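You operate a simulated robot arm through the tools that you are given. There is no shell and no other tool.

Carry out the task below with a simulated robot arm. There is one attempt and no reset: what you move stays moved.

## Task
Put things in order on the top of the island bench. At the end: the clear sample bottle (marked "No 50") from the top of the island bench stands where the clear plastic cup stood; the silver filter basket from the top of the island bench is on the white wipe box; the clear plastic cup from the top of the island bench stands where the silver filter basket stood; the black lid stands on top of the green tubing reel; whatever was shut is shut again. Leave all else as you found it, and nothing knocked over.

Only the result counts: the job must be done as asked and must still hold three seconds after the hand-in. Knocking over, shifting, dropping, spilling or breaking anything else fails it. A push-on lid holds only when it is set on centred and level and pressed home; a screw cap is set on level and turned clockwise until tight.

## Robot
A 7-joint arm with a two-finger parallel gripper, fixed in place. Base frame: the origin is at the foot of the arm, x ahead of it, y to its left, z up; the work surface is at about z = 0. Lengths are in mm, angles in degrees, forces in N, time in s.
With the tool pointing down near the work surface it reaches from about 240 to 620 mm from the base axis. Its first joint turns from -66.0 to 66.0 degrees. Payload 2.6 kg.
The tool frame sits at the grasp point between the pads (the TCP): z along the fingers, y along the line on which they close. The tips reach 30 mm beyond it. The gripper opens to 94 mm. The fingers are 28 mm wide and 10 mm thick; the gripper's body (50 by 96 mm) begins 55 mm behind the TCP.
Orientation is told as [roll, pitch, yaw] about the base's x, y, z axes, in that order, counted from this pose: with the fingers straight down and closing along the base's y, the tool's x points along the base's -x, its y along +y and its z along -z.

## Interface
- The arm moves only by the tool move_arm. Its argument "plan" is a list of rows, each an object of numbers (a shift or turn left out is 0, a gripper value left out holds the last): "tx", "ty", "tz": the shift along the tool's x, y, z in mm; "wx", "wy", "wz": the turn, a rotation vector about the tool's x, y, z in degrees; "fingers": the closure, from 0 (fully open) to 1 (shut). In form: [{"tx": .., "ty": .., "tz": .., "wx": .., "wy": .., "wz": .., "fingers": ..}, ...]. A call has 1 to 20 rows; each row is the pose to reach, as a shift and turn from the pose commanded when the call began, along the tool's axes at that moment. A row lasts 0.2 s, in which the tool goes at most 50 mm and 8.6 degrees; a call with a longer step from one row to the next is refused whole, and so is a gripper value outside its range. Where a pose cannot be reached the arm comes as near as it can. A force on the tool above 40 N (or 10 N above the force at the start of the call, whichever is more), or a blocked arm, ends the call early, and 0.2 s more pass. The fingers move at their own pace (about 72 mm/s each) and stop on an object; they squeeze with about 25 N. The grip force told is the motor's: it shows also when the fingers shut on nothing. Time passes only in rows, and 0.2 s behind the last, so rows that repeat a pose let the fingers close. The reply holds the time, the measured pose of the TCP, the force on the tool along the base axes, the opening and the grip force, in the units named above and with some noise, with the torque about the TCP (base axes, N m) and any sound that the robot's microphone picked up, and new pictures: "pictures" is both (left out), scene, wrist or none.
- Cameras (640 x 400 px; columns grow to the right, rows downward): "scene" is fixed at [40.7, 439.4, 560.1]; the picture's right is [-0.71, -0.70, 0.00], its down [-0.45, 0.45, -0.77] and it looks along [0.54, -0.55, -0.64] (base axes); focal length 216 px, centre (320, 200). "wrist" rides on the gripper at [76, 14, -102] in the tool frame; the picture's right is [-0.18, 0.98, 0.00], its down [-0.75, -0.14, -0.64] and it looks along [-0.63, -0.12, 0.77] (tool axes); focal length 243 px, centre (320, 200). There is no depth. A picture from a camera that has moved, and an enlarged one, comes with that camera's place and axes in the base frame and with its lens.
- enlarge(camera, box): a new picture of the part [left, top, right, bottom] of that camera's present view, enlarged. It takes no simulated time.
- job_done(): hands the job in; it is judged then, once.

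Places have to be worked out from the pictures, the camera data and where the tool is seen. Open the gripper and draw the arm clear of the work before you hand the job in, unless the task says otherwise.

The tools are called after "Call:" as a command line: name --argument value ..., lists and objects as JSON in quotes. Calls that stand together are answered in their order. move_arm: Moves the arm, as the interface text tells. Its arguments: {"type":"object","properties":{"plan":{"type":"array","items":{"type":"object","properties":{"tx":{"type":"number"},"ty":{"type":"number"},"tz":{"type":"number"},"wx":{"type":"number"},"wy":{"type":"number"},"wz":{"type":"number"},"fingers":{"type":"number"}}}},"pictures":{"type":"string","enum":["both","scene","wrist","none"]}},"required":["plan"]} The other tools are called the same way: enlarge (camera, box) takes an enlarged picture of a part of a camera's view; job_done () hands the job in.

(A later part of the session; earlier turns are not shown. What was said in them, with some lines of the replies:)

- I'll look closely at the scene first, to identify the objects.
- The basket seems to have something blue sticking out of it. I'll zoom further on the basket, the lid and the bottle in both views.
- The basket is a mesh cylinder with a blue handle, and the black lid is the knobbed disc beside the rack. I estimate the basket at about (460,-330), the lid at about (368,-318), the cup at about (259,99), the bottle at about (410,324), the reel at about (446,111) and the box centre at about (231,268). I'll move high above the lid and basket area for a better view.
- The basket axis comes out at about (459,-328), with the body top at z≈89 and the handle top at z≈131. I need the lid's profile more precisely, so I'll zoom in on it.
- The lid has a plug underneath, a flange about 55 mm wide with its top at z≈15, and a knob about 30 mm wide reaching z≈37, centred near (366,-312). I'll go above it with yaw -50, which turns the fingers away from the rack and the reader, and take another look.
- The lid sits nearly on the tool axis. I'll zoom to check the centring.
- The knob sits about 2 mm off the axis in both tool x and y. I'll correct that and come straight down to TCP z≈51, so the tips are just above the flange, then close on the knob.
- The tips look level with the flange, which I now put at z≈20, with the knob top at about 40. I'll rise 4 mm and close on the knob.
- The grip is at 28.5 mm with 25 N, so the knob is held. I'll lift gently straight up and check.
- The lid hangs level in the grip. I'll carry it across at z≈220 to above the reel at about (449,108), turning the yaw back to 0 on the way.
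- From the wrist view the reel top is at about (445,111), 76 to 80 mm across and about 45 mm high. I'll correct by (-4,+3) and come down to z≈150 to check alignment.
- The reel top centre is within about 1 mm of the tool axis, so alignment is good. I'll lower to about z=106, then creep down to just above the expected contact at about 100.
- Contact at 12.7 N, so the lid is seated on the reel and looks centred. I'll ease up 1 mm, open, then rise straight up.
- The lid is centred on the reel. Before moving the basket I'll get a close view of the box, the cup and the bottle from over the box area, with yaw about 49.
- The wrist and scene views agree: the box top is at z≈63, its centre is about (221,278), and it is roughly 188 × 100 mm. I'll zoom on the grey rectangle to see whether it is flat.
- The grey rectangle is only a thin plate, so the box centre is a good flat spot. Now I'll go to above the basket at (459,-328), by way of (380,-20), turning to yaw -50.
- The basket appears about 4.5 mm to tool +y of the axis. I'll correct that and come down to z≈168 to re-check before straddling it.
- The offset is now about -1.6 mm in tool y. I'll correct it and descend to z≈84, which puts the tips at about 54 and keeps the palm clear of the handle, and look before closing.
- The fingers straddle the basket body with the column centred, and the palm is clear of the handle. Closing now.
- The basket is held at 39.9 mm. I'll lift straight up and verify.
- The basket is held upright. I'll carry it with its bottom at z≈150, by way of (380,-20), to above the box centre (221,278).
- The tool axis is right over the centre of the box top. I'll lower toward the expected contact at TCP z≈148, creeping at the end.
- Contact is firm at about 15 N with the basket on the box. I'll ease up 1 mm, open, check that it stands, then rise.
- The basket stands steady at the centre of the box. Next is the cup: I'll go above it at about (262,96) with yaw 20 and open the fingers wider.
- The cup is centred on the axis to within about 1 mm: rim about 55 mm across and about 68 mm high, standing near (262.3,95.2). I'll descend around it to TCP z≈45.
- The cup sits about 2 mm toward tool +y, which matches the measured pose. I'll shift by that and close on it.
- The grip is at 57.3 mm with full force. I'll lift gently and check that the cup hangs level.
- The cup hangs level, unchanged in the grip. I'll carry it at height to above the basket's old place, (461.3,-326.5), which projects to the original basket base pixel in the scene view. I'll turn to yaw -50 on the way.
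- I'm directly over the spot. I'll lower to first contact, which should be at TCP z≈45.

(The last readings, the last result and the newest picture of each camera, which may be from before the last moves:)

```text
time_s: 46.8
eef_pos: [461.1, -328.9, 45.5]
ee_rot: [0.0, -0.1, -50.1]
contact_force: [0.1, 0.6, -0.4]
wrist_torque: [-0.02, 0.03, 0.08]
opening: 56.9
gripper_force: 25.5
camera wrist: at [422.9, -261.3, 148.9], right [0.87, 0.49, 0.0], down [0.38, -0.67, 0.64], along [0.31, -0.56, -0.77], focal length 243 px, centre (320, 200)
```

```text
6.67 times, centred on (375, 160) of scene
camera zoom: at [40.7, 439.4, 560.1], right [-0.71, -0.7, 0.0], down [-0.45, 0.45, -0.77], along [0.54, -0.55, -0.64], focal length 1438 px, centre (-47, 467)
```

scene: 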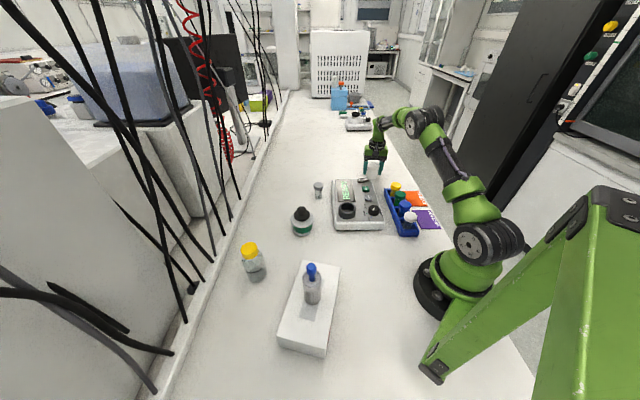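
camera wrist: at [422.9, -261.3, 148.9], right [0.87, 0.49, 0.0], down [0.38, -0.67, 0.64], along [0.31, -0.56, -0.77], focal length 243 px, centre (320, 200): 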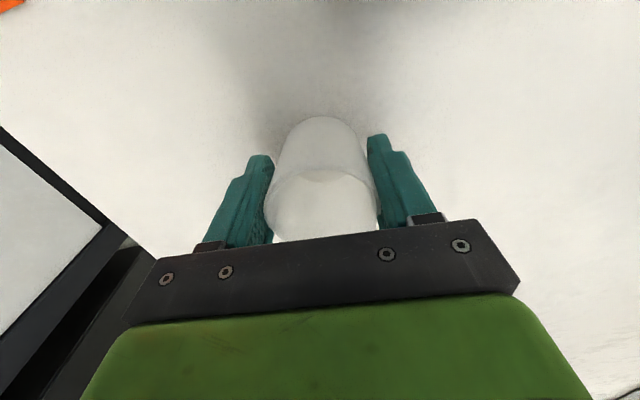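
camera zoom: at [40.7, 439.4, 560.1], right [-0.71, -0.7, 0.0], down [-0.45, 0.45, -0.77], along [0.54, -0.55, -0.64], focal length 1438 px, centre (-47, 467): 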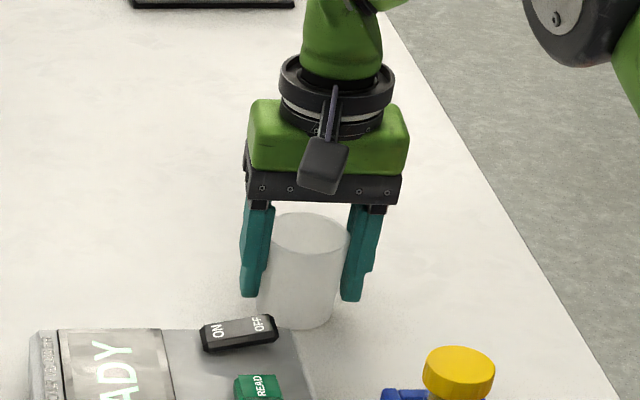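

The scene view shows the cup base matching the basket's old footprint, but there is no contact force yet. I'll creep down the last few mm.

Call:
move_arm --plan '[{"tz": 0.7}, {"tz": 1.4}, {"tz": 2.1}, {"tz": 2.1}]' --pictures "none"

```text
time_s: 47.8
eef_pos: [461.3, -328.1, 46.6]
ee_rot: [0.0, -0.2, -50.0]
contact_force: [1.0, 0.0, 10.0]
wrist_torque: [-0.03, -0.06, -0.04]
opening: 57.1
gripper_force: 24.8
```

Contact at 10 N, so the cup is down. I'll ease off, open and rise.

Call:
move_arm --plan '[{"tz": -1}, {"tz": -1, "fingers": 0.12}, {"tz": -1, "fingers": 0.12}, {"tz": -1, "fingers": 0.12}, {"tz": -8}, {"tz": -25}, {"tz": -55}, {"tz": -95}, {"tz": -140}, {"tz": -180}, {"tz": -180}]' --pictures "both"

Call:
enlarge --camera "scene" --box '[340, 145, 420, 195]'

Call:
enlarge --camera "wrist" --box '[240, 0, 400, 180]'

```text
time_s: 50.2
eef_pos: [463.5, -330.4, 221.6]
ee_rot: [0.0, -0.1, -50.0]
contact_force: [0.6, -0.9, -0.7]
wrist_torque: [-0.01, 0.03, 0.02]
opening: 82.6
gripper_force: 0.1
camera wrist: at [425.5, -262.9, 325.4], right [0.87, 0.49, 0.0], down [0.38, -0.67, 0.64], along [0.31, -0.56, -0.77], focal length 243 px, centre (320, 200)
```

scene: 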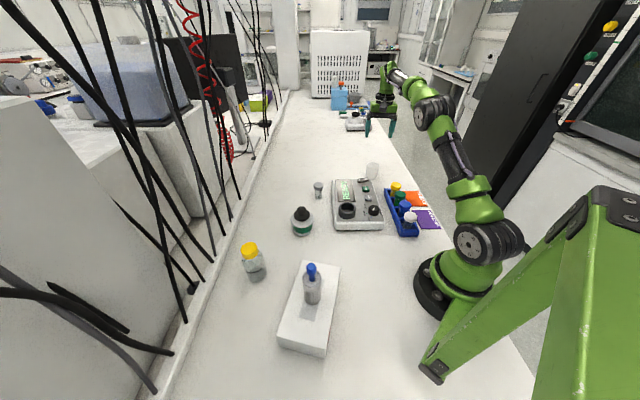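
wrist: 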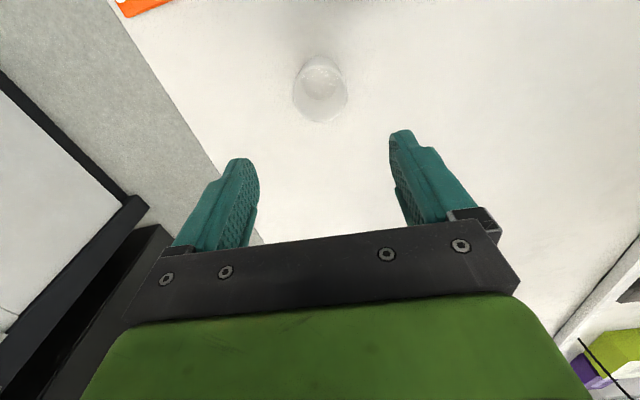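

```text
8.00 times, centred on (380, 170) of scene
camera zoom: at [40.7, 439.4, 560.1], right [-0.71, -0.7, 0.0], down [-0.45, 0.45, -0.77], along [0.54, -0.55, -0.64], focal length 1725 px, centre (-160, 440)
```

zoom: 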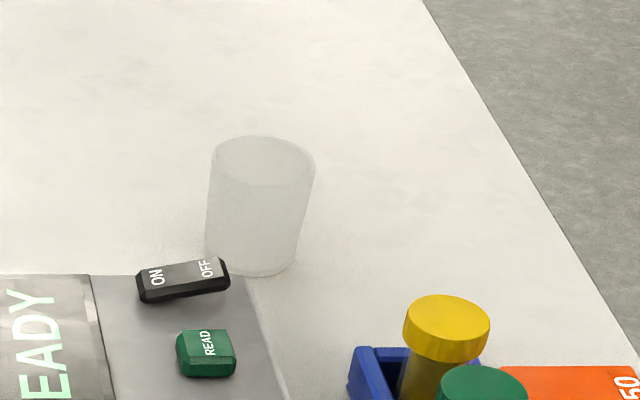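

```text
2.22 times, centred on (320, 90) of wrist
camera zoom: at [425.5, -262.9, 325.4], right [0.87, 0.49, 0.0], down [0.38, -0.67, 0.64], along [0.31, -0.56, -0.77], focal length 539 px, centre (320, 444)
```

zoom: 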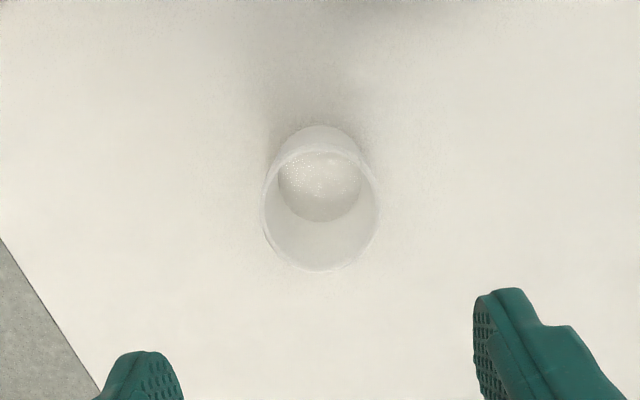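

The cup stands where the basket stood. Last is the bottle: I'll travel at z≈250 to above it at about (410,324), turning to yaw 38 with the fingers fully open.

Call:
move_arm --plan '[{"tx": 15, "ty": 10, "tz": -10, "wz": -4, "fingers": 0}, {"tx": 45, "ty": 29, "tz": -20, "wz": -10}, {"tx": 80, "ty": 51.6, "tz": -27, "wz": -16}, {"tx": 118, "ty": 76.2, "tz": -27, "wz": -22}, {"tx": 157, "ty": 101.4, "tz": -27, "wz": -28}, {"tx": 196, "ty": 126.5, "tz": -27, "wz": -34}, {"tx": 236, "ty": 152.4, "tz": -27, "wz": -40}, {"tx": 276.5, "ty": 178.5, "tz": -27, "wz": -46}, {"tx": 308.3, "ty": 203.6, "tz": -27, "wz": -52}, {"tx": 340.1, "ty": 228.7, "tz": -27, "wz": -58}, {"tx": 372, "ty": 253.8, "tz": -27, "wz": -64}, {"tx": 403.8, "ty": 278.9, "tz": -27, "wz": -70}, {"tx": 435.6, "ty": 304, "tz": -27, "wz": -76}, {"tx": 467.4, "ty": 329, "tz": -27, "wz": -82}, {"tx": 499, "ty": 354, "tz": -27, "wz": -88}, {"tx": 520, "ty": 370.5, "tz": -27, "wz": -88}, {"tx": 531.1, "ty": 379.2, "tz": -27, "wz": -88}, {"tx": 531.1, "ty": 379.2, "tz": -27, "wz": -88}, {"tx": 531.1, "ty": 379.2, "tz": -27, "wz": -88}]' --pictures "both"

Call:
enlarge --camera "wrist" --box '[240, 0, 400, 180]'

Call:
enlarge --camera "scene" --box '[200, 120, 320, 300]'

```text
time_s: 54.2
eef_pos: [411.0, 322.3, 249.5]
ee_rot: [0.0, -0.1, 38.1]
contact_force: [0.0, 0.2, 0.6]
wrist_torque: [-0.01, -0.03, -0.01]
opening: 94.1
gripper_force: 0.0
camera wrist: at [341.8, 285.5, 353.0], right [-0.46, 0.89, 0.0], down [0.68, 0.35, 0.64], along [0.57, 0.3, -0.77], focal length 243 px, centre (320, 200)
```

scene: 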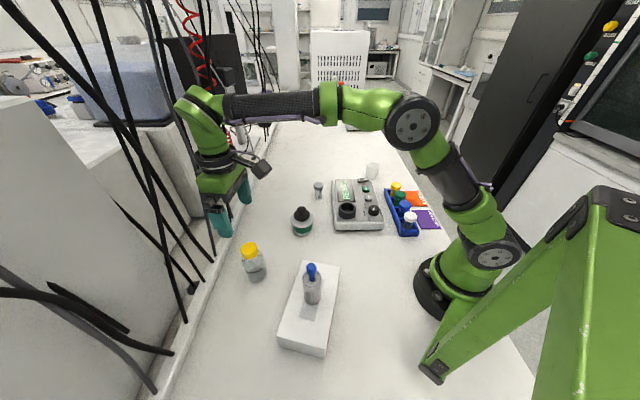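
wrist: 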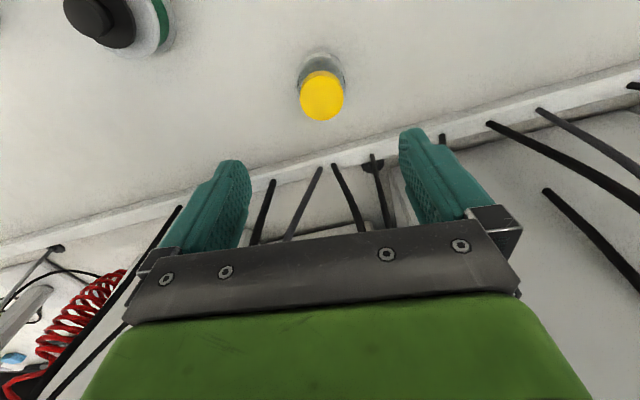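

```text
2.22 times, centred on (320, 90) of wrist
camera zoom: at [341.8, 285.5, 353.0], right [-0.46, 0.89, 0.0], down [0.68, 0.35, 0.64], along [0.57, 0.3, -0.77], focal length 539 px, centre (320, 444)
```

zoom: 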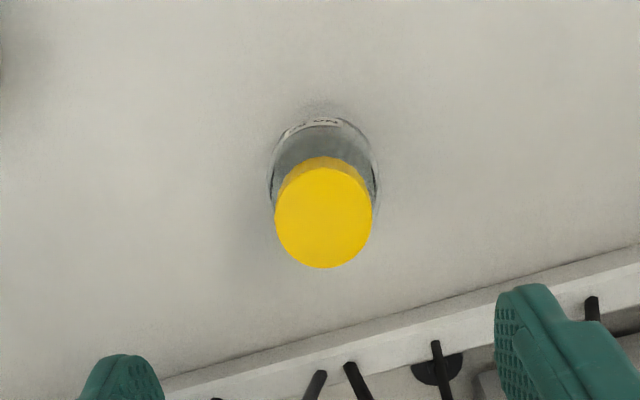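

```text
2.22 times, centred on (260, 210) of scene
camera zoom: at [40.7, 439.4, 560.1], right [-0.71, -0.7, 0.0], down [-0.45, 0.45, -0.77], along [0.54, -0.55, -0.64], focal length 479 px, centre (453, 178)
```

zoom: 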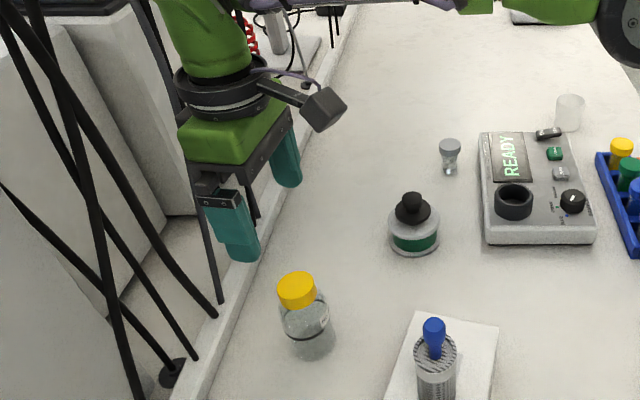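

The cap top triangulates to about (404.5,320.7) at z≈119, so the axis is a few mm off. I'll correct by tx +6.5 and ty +2.7, and come down to z≈185 for a closer look.

Call:
move_arm --plan '[{"tx": 3, "ty": 1.5, "tz": 20}, {"tx": 6.5, "ty": 2.7, "tz": 45}, {"tx": 6.5, "ty": 2.7, "tz": 65}, {"tx": 6.5, "ty": 2.7, "tz": 65}, {"tx": 6.5, "ty": 2.7, "tz": 65}]' --pictures "wrist"

Call:
enlarge --camera "wrist" --box '[240, 20, 400, 200]'

Call:
enlarge --camera "scene" --box '[200, 170, 300, 300]'

```text
time_s: 55.4
eef_pos: [405.4, 321.3, 185.1]
ee_rot: [0.0, 0.0, 38.1]
contact_force: [0.1, 0.1, 0.2]
wrist_torque: [0.01, 0.01, -0.01]
opening: 93.9
gripper_force: 0.0
camera wrist: at [335.0, 284.5, 288.2], right [-0.46, 0.89, 0.0], down [0.68, 0.35, 0.64], along [0.57, 0.29, -0.77], focal length 243 px, centre (320, 200)
```

wrist: 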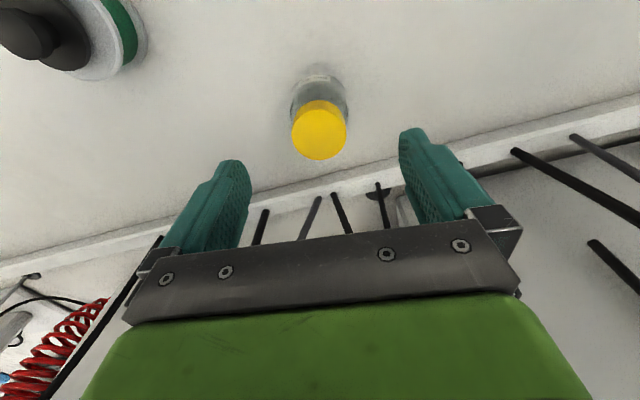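

```text
2.22 times, centred on (320, 110) of wrist
camera zoom: at [335.0, 284.5, 288.2], right [-0.46, 0.89, 0.0], down [0.68, 0.35, 0.64], along [0.57, 0.29, -0.77], focal length 539 px, centre (320, 400)
```

zoom: 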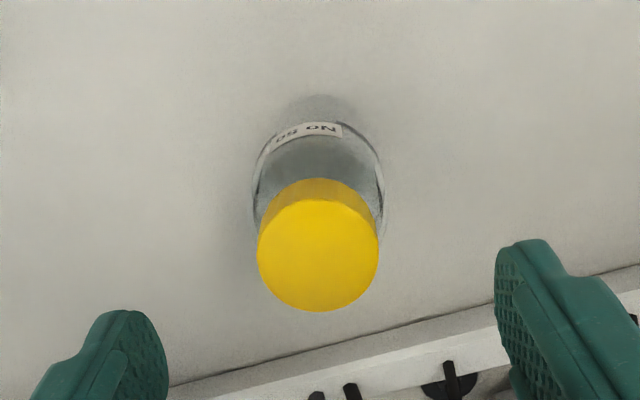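

```text
3.08 times, centred on (250, 235) of scene
camera zoom: at [40.7, 439.4, 560.1], right [-0.71, -0.7, 0.0], down [-0.45, 0.45, -0.77], along [0.54, -0.55, -0.64], focal length 664 px, centre (535, 92)
```

zoom: 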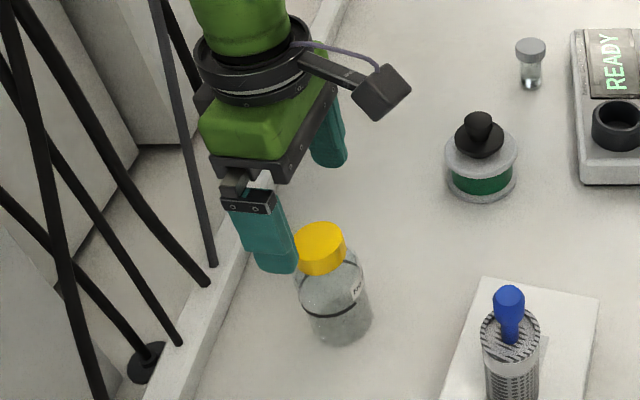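

The bottle's cap is now on the axis to within about 0.5 mm. Descending to TCP z≈71 keeps the palm above the cap top and puts the tips on the straight body.

Call:
move_arm --plan '[{"ty": -0.5, "tz": 20}, {"ty": -0.5, "tz": 45}, {"ty": -0.5, "tz": 70}, {"ty": -0.5, "tz": 92}, {"ty": -0.5, "tz": 106}, {"ty": -0.5, "tz": 113}, {"ty": -0.5, "tz": 113}]' --pictures "both"

Call:
enlarge --camera "wrist" --box '[200, 80, 440, 260]'

Call:
enlarge --camera "scene" --box '[200, 190, 300, 300]'

```text
time_s: 57.0
eef_pos: [403.0, 320.1, 73.6]
ee_rot: [0.0, 0.0, 38.1]
contact_force: [-0.7, 0.0, 0.3]
wrist_torque: [0.01, 0.02, -0.05]
opening: 94.0
gripper_force: 0.1
camera wrist: at [334.8, 284.8, 175.4], right [-0.46, 0.89, 0.0], down [0.68, 0.35, 0.64], along [0.57, 0.3, -0.77], focal length 243 px, centre (320, 200)
```

scene: 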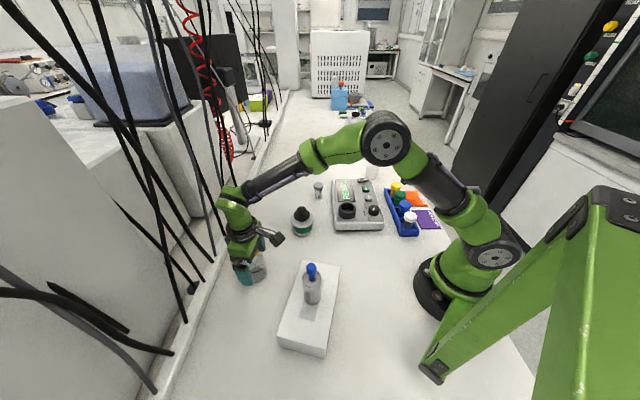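
wrist: 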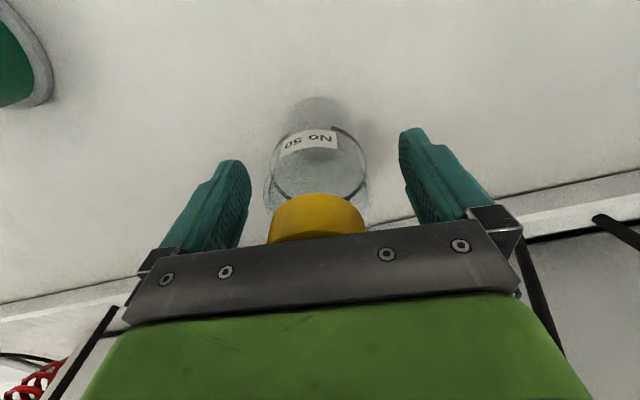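

```text
2.22 times, centred on (320, 170) of wrist
camera zoom: at [334.8, 284.8, 175.4], right [-0.46, 0.89, 0.0], down [0.68, 0.35, 0.64], along [0.57, 0.3, -0.77], focal length 539 px, centre (320, 267)
```

zoom: 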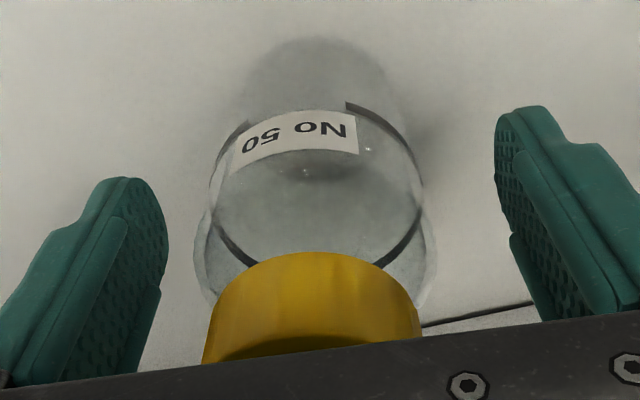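

```text
3.64 times, centred on (250, 245) of scene
camera zoom: at [40.7, 439.4, 560.1], right [-0.71, -0.7, 0.0], down [-0.45, 0.45, -0.77], along [0.54, -0.55, -0.64], focal length 784 px, centre (574, 36)
```

zoom: 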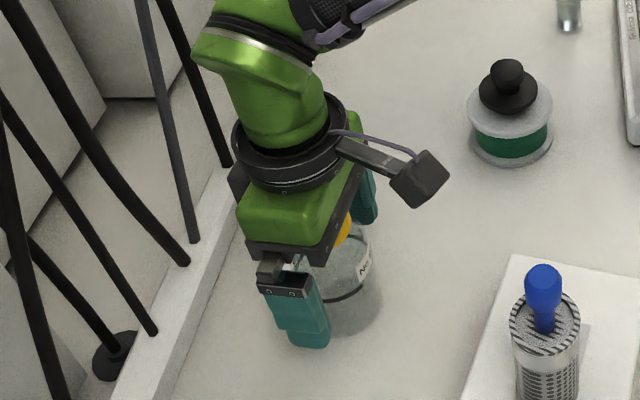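

The bottle is centred between the fingers with no contact on the palm. Closing now.

Call:
move_arm --plan '[{"ty": -0.7, "fingers": 0}, {"ty": -0.7, "fingers": 1}, {"ty": -0.7, "fingers": 1}, {"ty": -0.7, "fingers": 1}, {"ty": -0.7, "fingers": 1}, {"ty": -0.7, "fingers": 1}]' --pictures "wrist"

Call:
enlarge --camera "wrist" --box '[200, 80, 440, 260]'

```text
time_s: 58.4
eef_pos: [404.7, 320.2, 72.5]
ee_rot: [0.1, 0.0, 38.0]
contact_force: [0.7, 1.2, 0.7]
wrist_torque: [-0.01, -0.01, 0.01]
opening: 57.6
gripper_force: 25.3
camera wrist: at [335.1, 283.3, 175.5], right [-0.46, 0.89, 0.0], down [0.68, 0.35, 0.64], along [0.57, 0.3, -0.77], focal length 243 px, centre (320, 200)
```

wrist: 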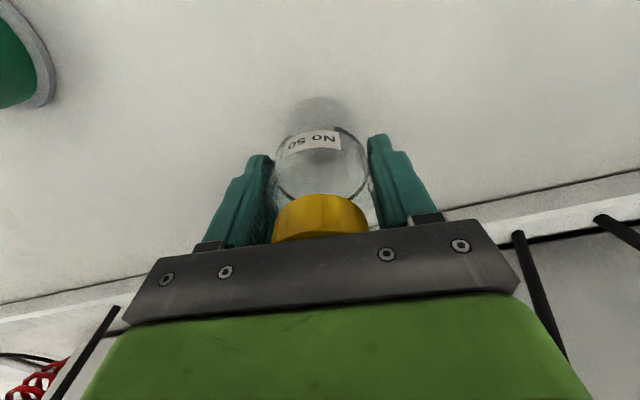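

```text
2.22 times, centred on (320, 170) of wrist
camera zoom: at [335.1, 283.3, 175.5], right [-0.46, 0.89, 0.0], down [0.68, 0.35, 0.64], along [0.57, 0.3, -0.77], focal length 539 px, centre (320, 267)
```

zoom: 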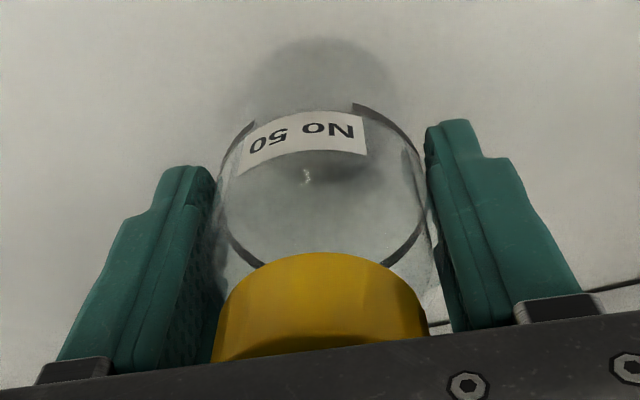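

The bottle is gripped at 57.6 mm. I'll lift gently and check.

Call:
move_arm --plan '[{"tz": -3}, {"tz": -10}, {"tz": -25}, {"tz": -50}, {"tz": -85}, {"tz": -120}, {"tz": -145}, {"tz": -150}, {"tz": -150}]' --pictures "both"

Call:
enlarge --camera "scene" --box '[190, 130, 310, 290]'

```text
time_s: 60.4
eef_pos: [404.1, 321.4, 223.3]
ee_rot: [-0.1, 0.0, 38.1]
contact_force: [-0.7, 0.9, -1.2]
wrist_torque: [-0.03, -0.01, -0.01]
opening: 57.2
gripper_force: 25.0
camera wrist: at [335.7, 284.1, 325.8], right [-0.46, 0.89, 0.0], down [0.68, 0.35, 0.64], along [0.57, 0.3, -0.77], focal length 243 px, centre (320, 200)
```

scene: 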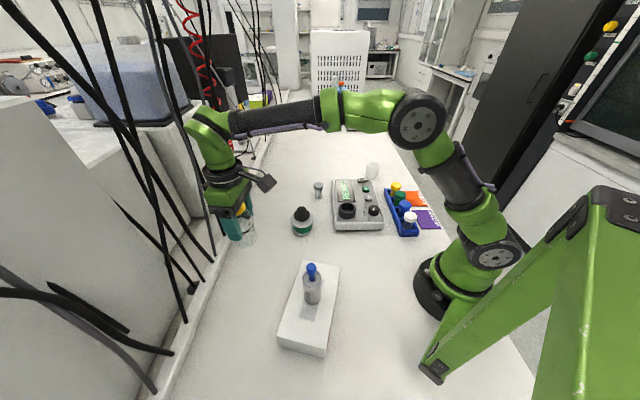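
wrist: 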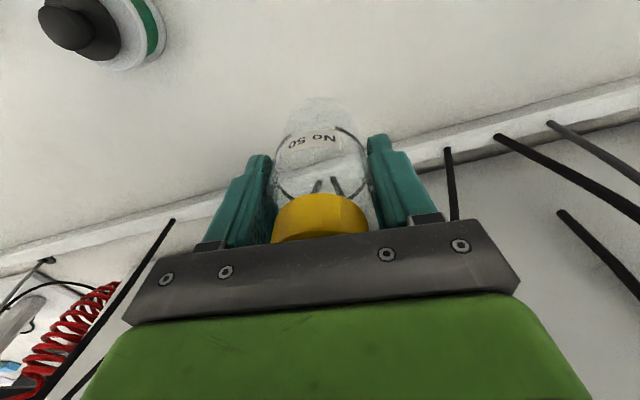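

```text
2.50 times, centred on (250, 210) of scene
camera zoom: at [40.7, 439.4, 560.1], right [-0.71, -0.7, 0.0], down [-0.45, 0.45, -0.77], along [0.54, -0.55, -0.64], focal length 539 px, centre (495, 175)
```

zoom: 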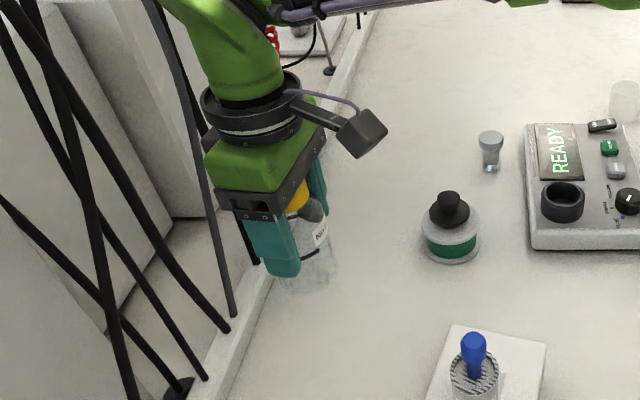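

The bottle is held level. I'll carry it at z≈222, with its bottom at about 150, to above the cup's old place at about (262,94.3), turning to yaw 20.

Call:
move_arm --plan '[{"tx": 12.5, "ty": -4.5, "wz": 1}, {"tx": 37.6, "ty": -13.4, "wz": 3}, {"tx": 70.1, "ty": -25.1, "wz": 5}, {"tx": 105.2, "ty": -37.6, "wz": 7.5}, {"tx": 140.2, "ty": -50.1, "wz": 10}, {"tx": 175.3, "ty": -62.7, "wz": 12.5}, {"tx": 205.3, "ty": -73.4, "wz": 15}, {"tx": 230.4, "ty": -82.3, "wz": 17}, {"tx": 245.4, "ty": -87.7, "wz": 18}, {"tx": 250.4, "ty": -89.5, "wz": 18}, {"tx": 250.4, "ty": -89.5, "wz": 18}, {"tx": 250.4, "ty": -89.5, "wz": 18}]' --pictures "both"

Call:
enlarge --camera "scene" --box '[290, 130, 420, 290]'

```text
time_s: 63.0
eef_pos: [263.8, 95.6, 223.1]
ee_rot: [-0.1, -0.1, 20.1]
contact_force: [-0.2, 0.0, -1.0]
wrist_torque: [0.0, 0.0, -0.01]
opening: 57.4
gripper_force: 24.9
camera wrist: at [187.4, 81.5, 325.6], right [-0.16, 0.99, 0.0], down [0.76, 0.12, 0.64], along [0.63, 0.1, -0.77], focal length 243 px, centre (320, 200)
```

scene: 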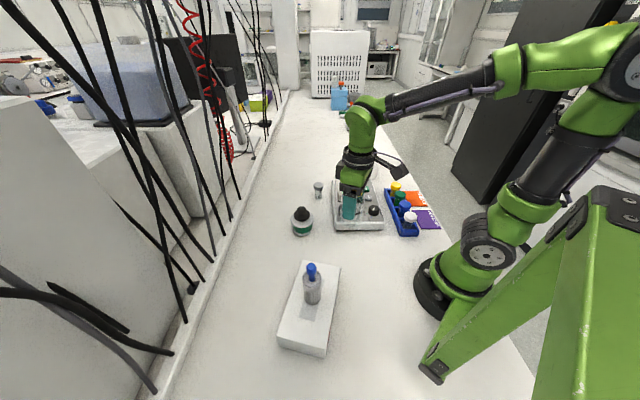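
wrist: 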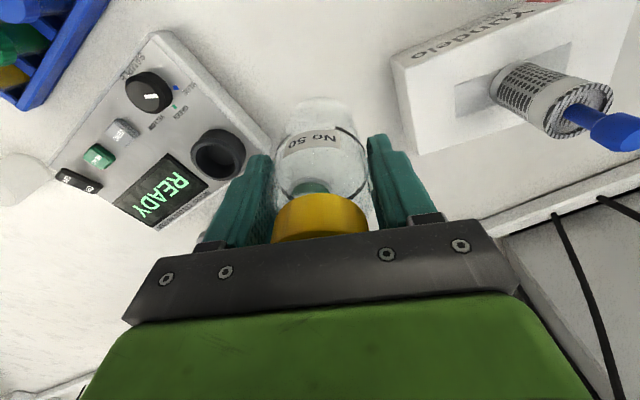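

```text
2.50 times, centred on (355, 210) of scene
camera zoom: at [40.7, 439.4, 560.1], right [-0.71, -0.7, 0.0], down [-0.45, 0.45, -0.77], along [0.54, -0.55, -0.64], focal length 539 px, centre (232, 175)
```

zoom: 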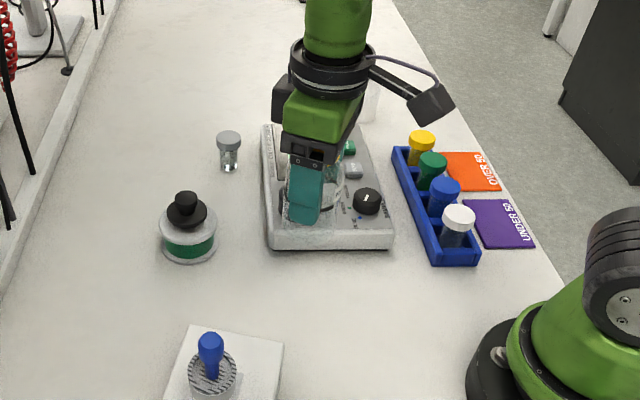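

I'm over the spot to within about 2 mm. I'll correct slightly and descend to just above contact.

Call:
move_arm --plan '[{"tx": 1.7, "ty": -0.4, "tz": 20}, {"tx": 1.7, "ty": -0.4, "tz": 50}, {"tx": 1.7, "ty": -0.4, "tz": 85}, {"tx": 1.7, "ty": -0.4, "tz": 115}, {"tx": 1.7, "ty": -0.4, "tz": 133}, {"tx": 1.7, "ty": -0.4, "tz": 142}, {"tx": 1.7, "ty": -0.4, "tz": 146}, {"tx": 1.7, "ty": -0.4, "tz": 146}]' --pictures "both"

Call:
enlarge --camera "scene" --box '[325, 225, 375, 270]'

```text
time_s: 64.8
eef_pos: [259.9, 95.7, 77.9]
ee_rot: [0.0, 0.0, 19.9]
contact_force: [-0.3, 0.2, -0.6]
wrist_torque: [-0.02, 0.04, 0.0]
opening: 57.0
gripper_force: 24.8
camera wrist: at [183.0, 81.1, 180.6], right [-0.16, 0.99, 0.0], down [0.76, 0.12, 0.64], along [0.63, 0.1, -0.77], focal length 243 px, centre (320, 200)
```

scene: 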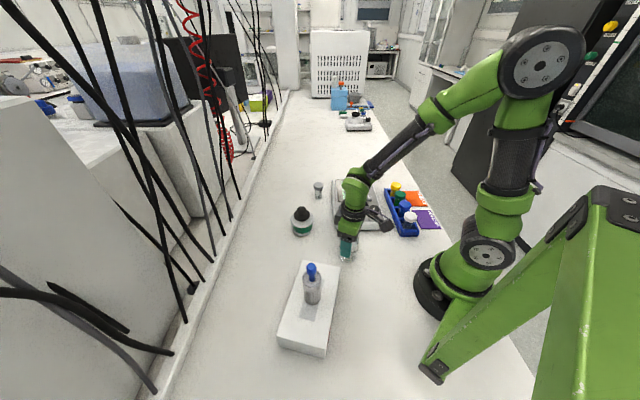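
wrist: 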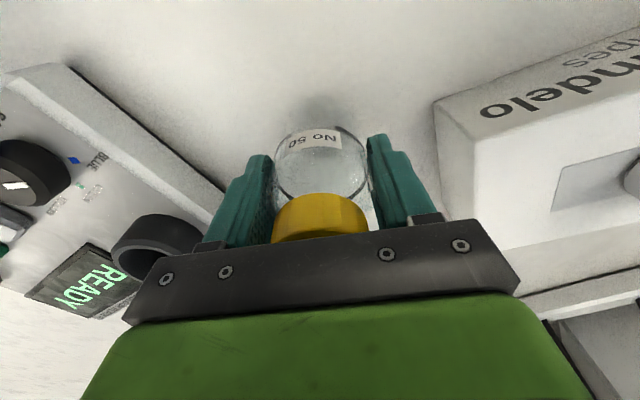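

```text
8.89 times, centred on (350, 248) of scene
camera zoom: at [40.7, 439.4, 560.1], right [-0.71, -0.7, 0.0], down [-0.45, 0.45, -0.77], along [0.54, -0.55, -0.64], focal length 1917 px, centre (53, -222)
```

zoom: 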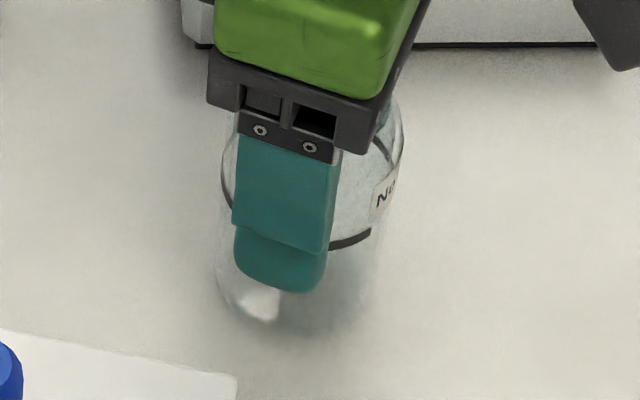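

Call:
enlarge --camera "scene" --box '[335, 240, 370, 268]'

Call:
enlarge --camera "wrist" --box '[220, 80, 420, 240]'

```text
14.29 times, centred on (352, 254) of scene
camera zoom: at [40.7, 439.4, 560.1], right [-0.71, -0.7, 0.0], down [-0.45, 0.45, -0.77], along [0.54, -0.55, -0.64], focal length 3080 px, centre (-144, -571)
```

zoom: 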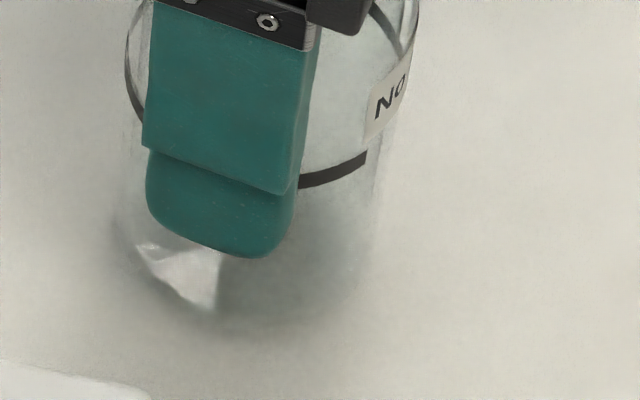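

```text
2.50 times, centred on (320, 160) of wrist
camera zoom: at [183.0, 81.1, 180.6], right [-0.16, 0.99, 0.0], down [0.76, 0.12, 0.64], along [0.63, 0.1, -0.77], focal length 606 px, centre (320, 300)
```

zoom: 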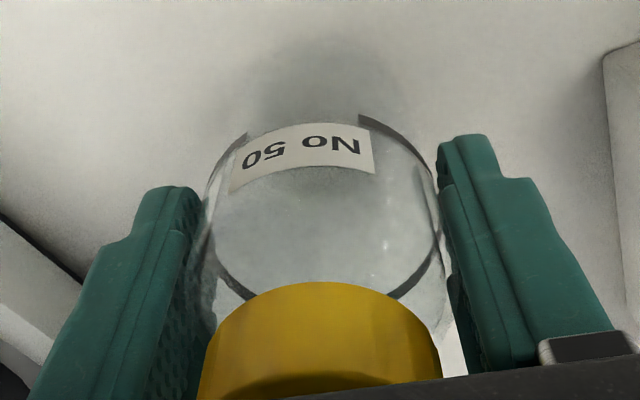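

The bottle looks about 2 to 3 mm too far toward (-x,-y) compared with the cup's original outline in the scene view. I'll shift by (+1.5,+2) and creep down to contact.

Call:
move_arm --plan '[{"tx": -2.1, "ty": 1.4}, {"tx": -2.1, "ty": 1.4, "tz": 1.5}, {"tx": -2.1, "ty": 1.4, "tz": 3}, {"tx": -2.1, "ty": 1.4, "tz": 4}, {"tx": -2.1, "ty": 1.4, "tz": 4}]' --pictures "scene"

Call:
enlarge --camera "scene" --box '[325, 225, 375, 270]'

```text
time_s: 66.0
eef_pos: [260.8, 96.7, 73.8]
ee_rot: [-0.1, 0.1, 20.1]
contact_force: [-0.3, 0.0, -1.4]
wrist_torque: [-0.02, 0.01, -0.01]
opening: 56.9
gripper_force: 24.5
```

scene: 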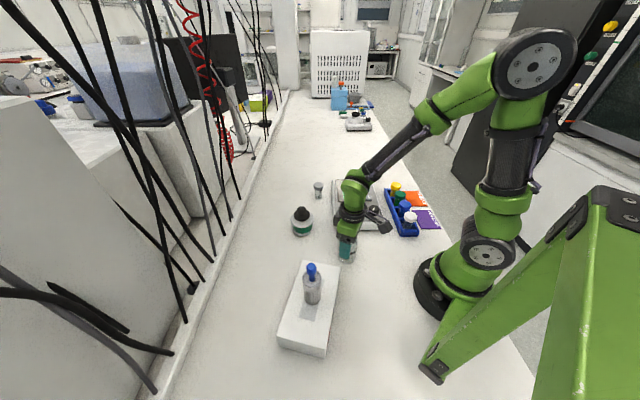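

```text
8.89 times, centred on (350, 248) of scene
camera zoom: at [40.7, 439.4, 560.1], right [-0.71, -0.7, 0.0], down [-0.45, 0.45, -0.77], along [0.54, -0.55, -0.64], focal length 1917 px, centre (53, -222)
```

zoom: 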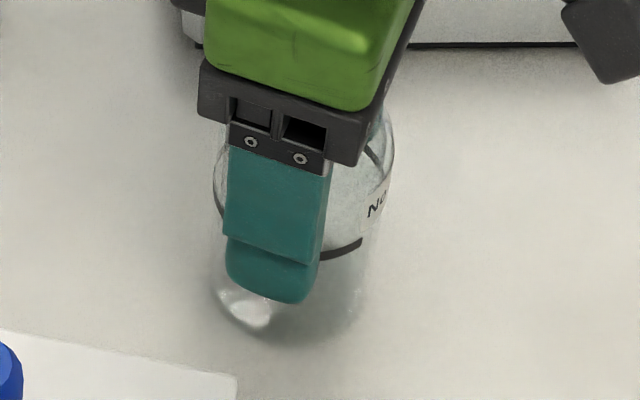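

The outline now matches the cup's old footprint to within 1 to 2 mm. There is no contact yet, so I'll creep further.

Call:
move_arm --plan '[{"tz": 0.8}, {"tz": 1.6}, {"tz": 2.4}, {"tz": 2.4}]' --pictures "none"

```text
time_s: 67.0
eef_pos: [263.0, 97.6, 71.6]
ee_rot: [0.0, -0.2, 20.0]
contact_force: [3.0, 0.6, 14.1]
wrist_torque: [0.05, -0.09, 0.02]
opening: 55.9
gripper_force: 25.2
```

Contact at 14 N, so the bottle is standing. I'll ease off, open to about 80 mm to stay clear of the box, and rise straight up.

Call:
move_arm --plan '[{"tz": -1.2}, {"tz": -1.2, "fingers": 0.15}, {"tz": -1.2, "fingers": 0.15}, {"tz": -1.2, "fingers": 0.15}, {"tz": -8}, {"tz": -25}, {"tz": -55}, {"tz": -95}, {"tz": -140}, {"tz": -170}, {"tz": -170}]' --pictures "both"

Call:
enlarge --camera "scene" --box '[325, 225, 375, 270]'

Call:
enlarge --camera "wrist" --box '[200, 0, 440, 180]'

```text
time_s: 69.4
eef_pos: [261.4, 95.8, 240.4]
ee_rot: [0.0, 0.0, 20.0]
contact_force: [-0.4, 0.6, -0.1]
wrist_torque: [-0.04, -0.01, -0.01]
opening: 79.9
gripper_force: 0.2
camera wrist: at [183.8, 82.4, 344.1], right [-0.16, 0.99, 0.0], down [0.76, 0.12, 0.64], along [0.63, 0.1, -0.77], focal length 243 px, centre (320, 200)
```

scene: 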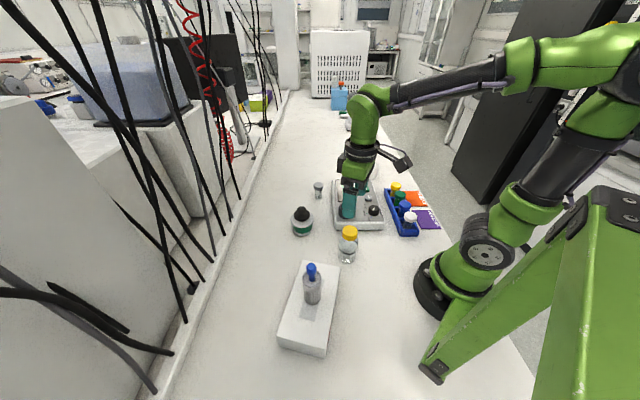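
wrist: 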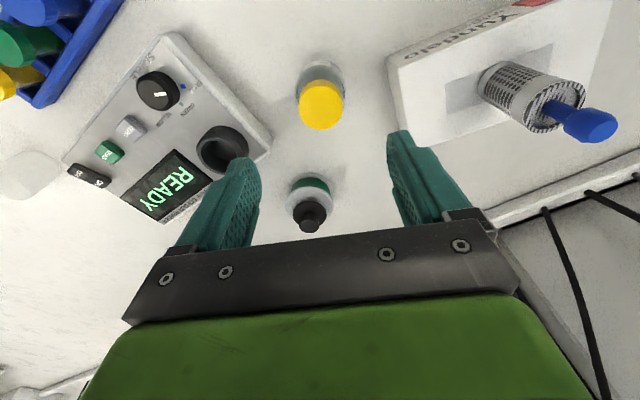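

```text
8.89 times, centred on (350, 248) of scene
camera zoom: at [40.7, 439.4, 560.1], right [-0.71, -0.7, 0.0], down [-0.45, 0.45, -0.77], along [0.54, -0.55, -0.64], focal length 1917 px, centre (53, -222)
```

zoom: 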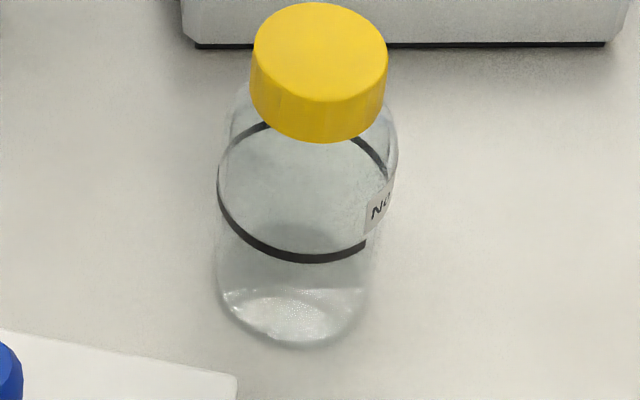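

```text
2.22 times, centred on (320, 90) of wrist
camera zoom: at [183.8, 82.4, 344.1], right [-0.16, 0.99, 0.0], down [0.76, 0.12, 0.64], along [0.63, 0.1, -0.77], focal length 539 px, centre (320, 444)
```

zoom: 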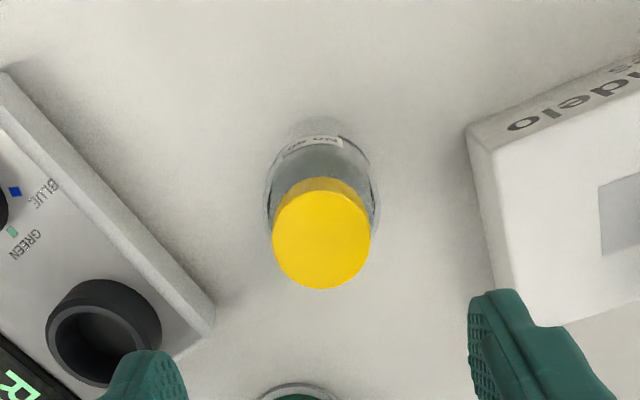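

The bottle stands upright where the cup stood, with its cap on. I'll retreat the arm up to its starting area, clear of the work, and check everything.

Call:
move_arm --plan '[{"tx": -2, "ty": -8, "tz": -25, "wz": 2}, {"tx": -8, "ty": -40, "tz": -50, "wz": 6}, {"tx": -15, "ty": -75, "tz": -75, "wz": 10}, {"tx": -22, "ty": -110, "tz": -100, "wz": 14}, {"tx": -29, "ty": -145, "tz": -120, "wz": 18}, {"tx": -36, "ty": -178, "tz": -133, "wz": 20}, {"tx": -36, "ty": -178, "tz": -133, "wz": 20}, {"tx": -36, "ty": -178, "tz": -133, "wz": 20}]' --pictures "both"

Call:
enlarge --camera "scene" --box '[220, 160, 460, 310]'

Call:
enlarge --camera "scene" --box '[260, 200, 380, 350]'

Call:
enlarge --camera "wrist" --box '[80, 0, 480, 220]'

```text
time_s: 71.2
eef_pos: [355.2, -60.9, 377.4]
ee_rot: [0.0, -0.1, 0.0]
contact_force: [-0.5, -0.7, -0.3]
wrist_torque: [0.03, 0.01, -0.01]
opening: 79.9
gripper_force: 0.1
camera wrist: at [279.2, -46.6, 480.2], right [0.18, 0.98, 0.0], down [0.75, -0.14, 0.64], along [0.63, -0.12, -0.77], focal length 243 px, centre (320, 200)
```

scene: 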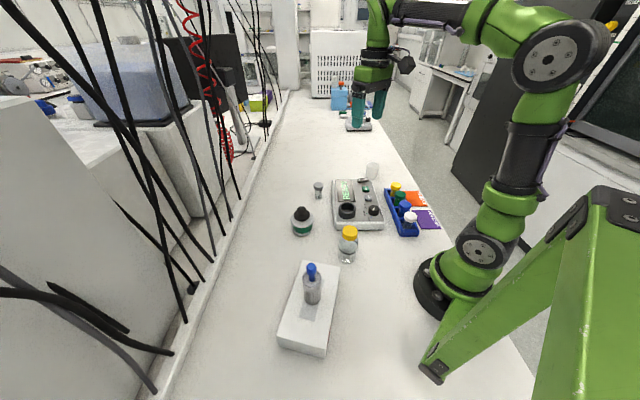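
wrist: 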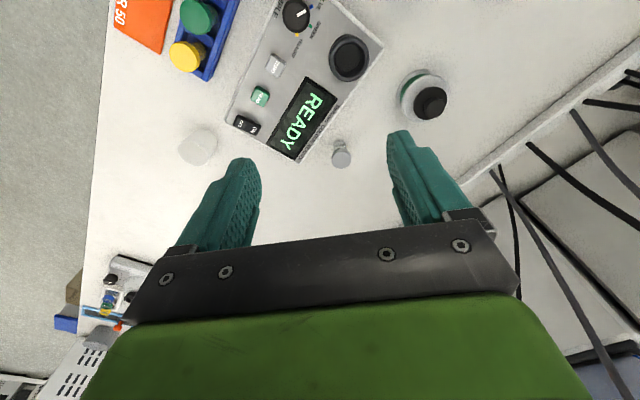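

```text
2.67 times, centred on (340, 235) of scene
camera zoom: at [40.7, 439.4, 560.1], right [-0.71, -0.7, 0.0], down [-0.45, 0.45, -0.77], along [0.54, -0.55, -0.64], focal length 575 px, centre (267, 107)
```

zoom: 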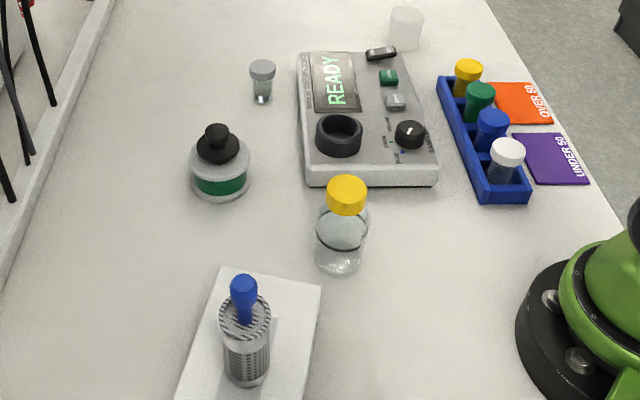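

```text
2.67 times, centred on (320, 275) of scene
camera zoom: at [40.7, 439.4, 560.1], right [-0.71, -0.7, 0.0], down [-0.45, 0.45, -0.77], along [0.54, -0.55, -0.64], focal length 575 px, centre (320, 0)
```

zoom: 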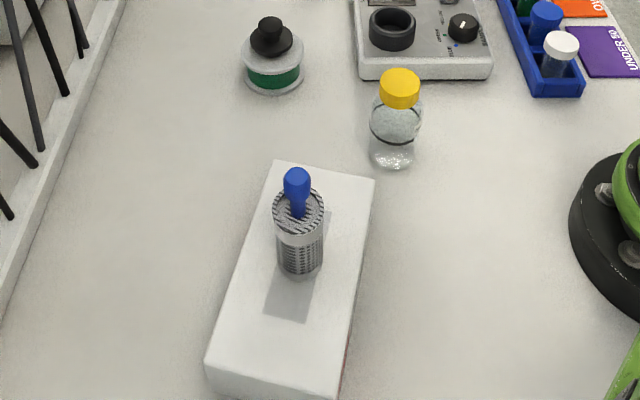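

```text
1.60 times, centred on (280, 110) of wrist
camera zoom: at [279.2, -46.6, 480.2], right [0.18, 0.98, 0.0], down [0.75, -0.14, 0.64], along [0.63, -0.12, -0.77], focal length 388 px, centre (384, 344)
```

zoom: 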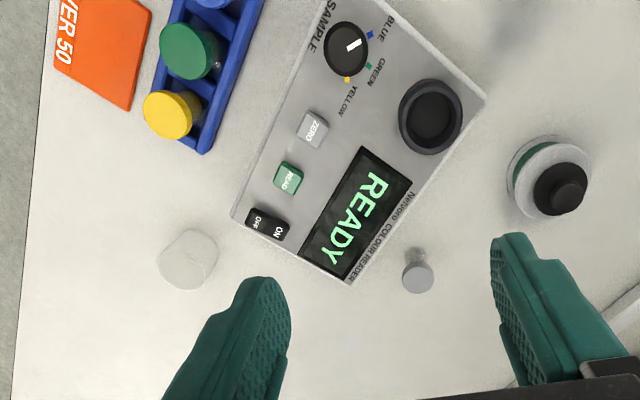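

All four items are in place, and the reader, rack, vial, reel and box sit at the same pixels as at the start. I'll open the gripper fully before handing in.

Call:
move_arm --plan '[{"fingers": 0}, {"fingers": 0}, {"fingers": 0}]' --pictures "scene"

```text
time_s: 72.0
eef_pos: [355.7, -59.3, 378.2]
ee_rot: [0.0, 0.0, 0.0]
contact_force: [-0.4, -0.2, 0.4]
wrist_torque: [0.0, 0.03, 0.01]
opening: 94.3
gripper_force: 0.0
```

scene: 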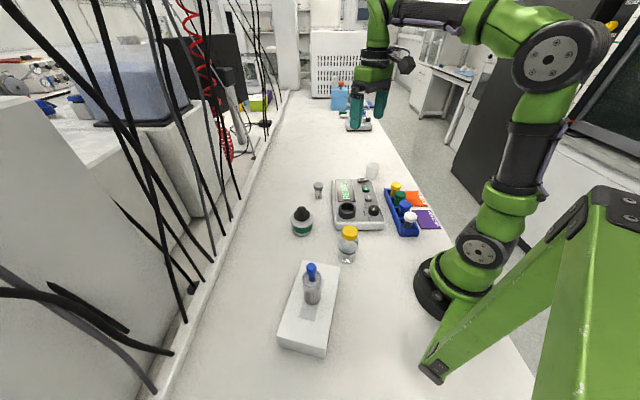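

The gripper is open, the arm is clear, and everything is standing as asked. Handing in.

Call:
job_done

```text
The job is handed in.
```

All four moves are done and the job is handed in. In the last pictures everything was upright and the arm was clear with the gripper open.

- **Bottle (No 50):** stands where the clear plastic cup stood, matched to about 1–2 mm in the scene view, with its cap still on.
- **Filter basket:** stands on the centre of the white wipe box.
- **Cup:** stands where the filter basket stood, matched to about 1–2 mm.
- **Black lid:** sits centred and level on top of the green tubing reel.

I opened nothing, so nothing had to be shut again. The reader, rack, small vial, reel and box looked unmoved when I compared the views from before and after.
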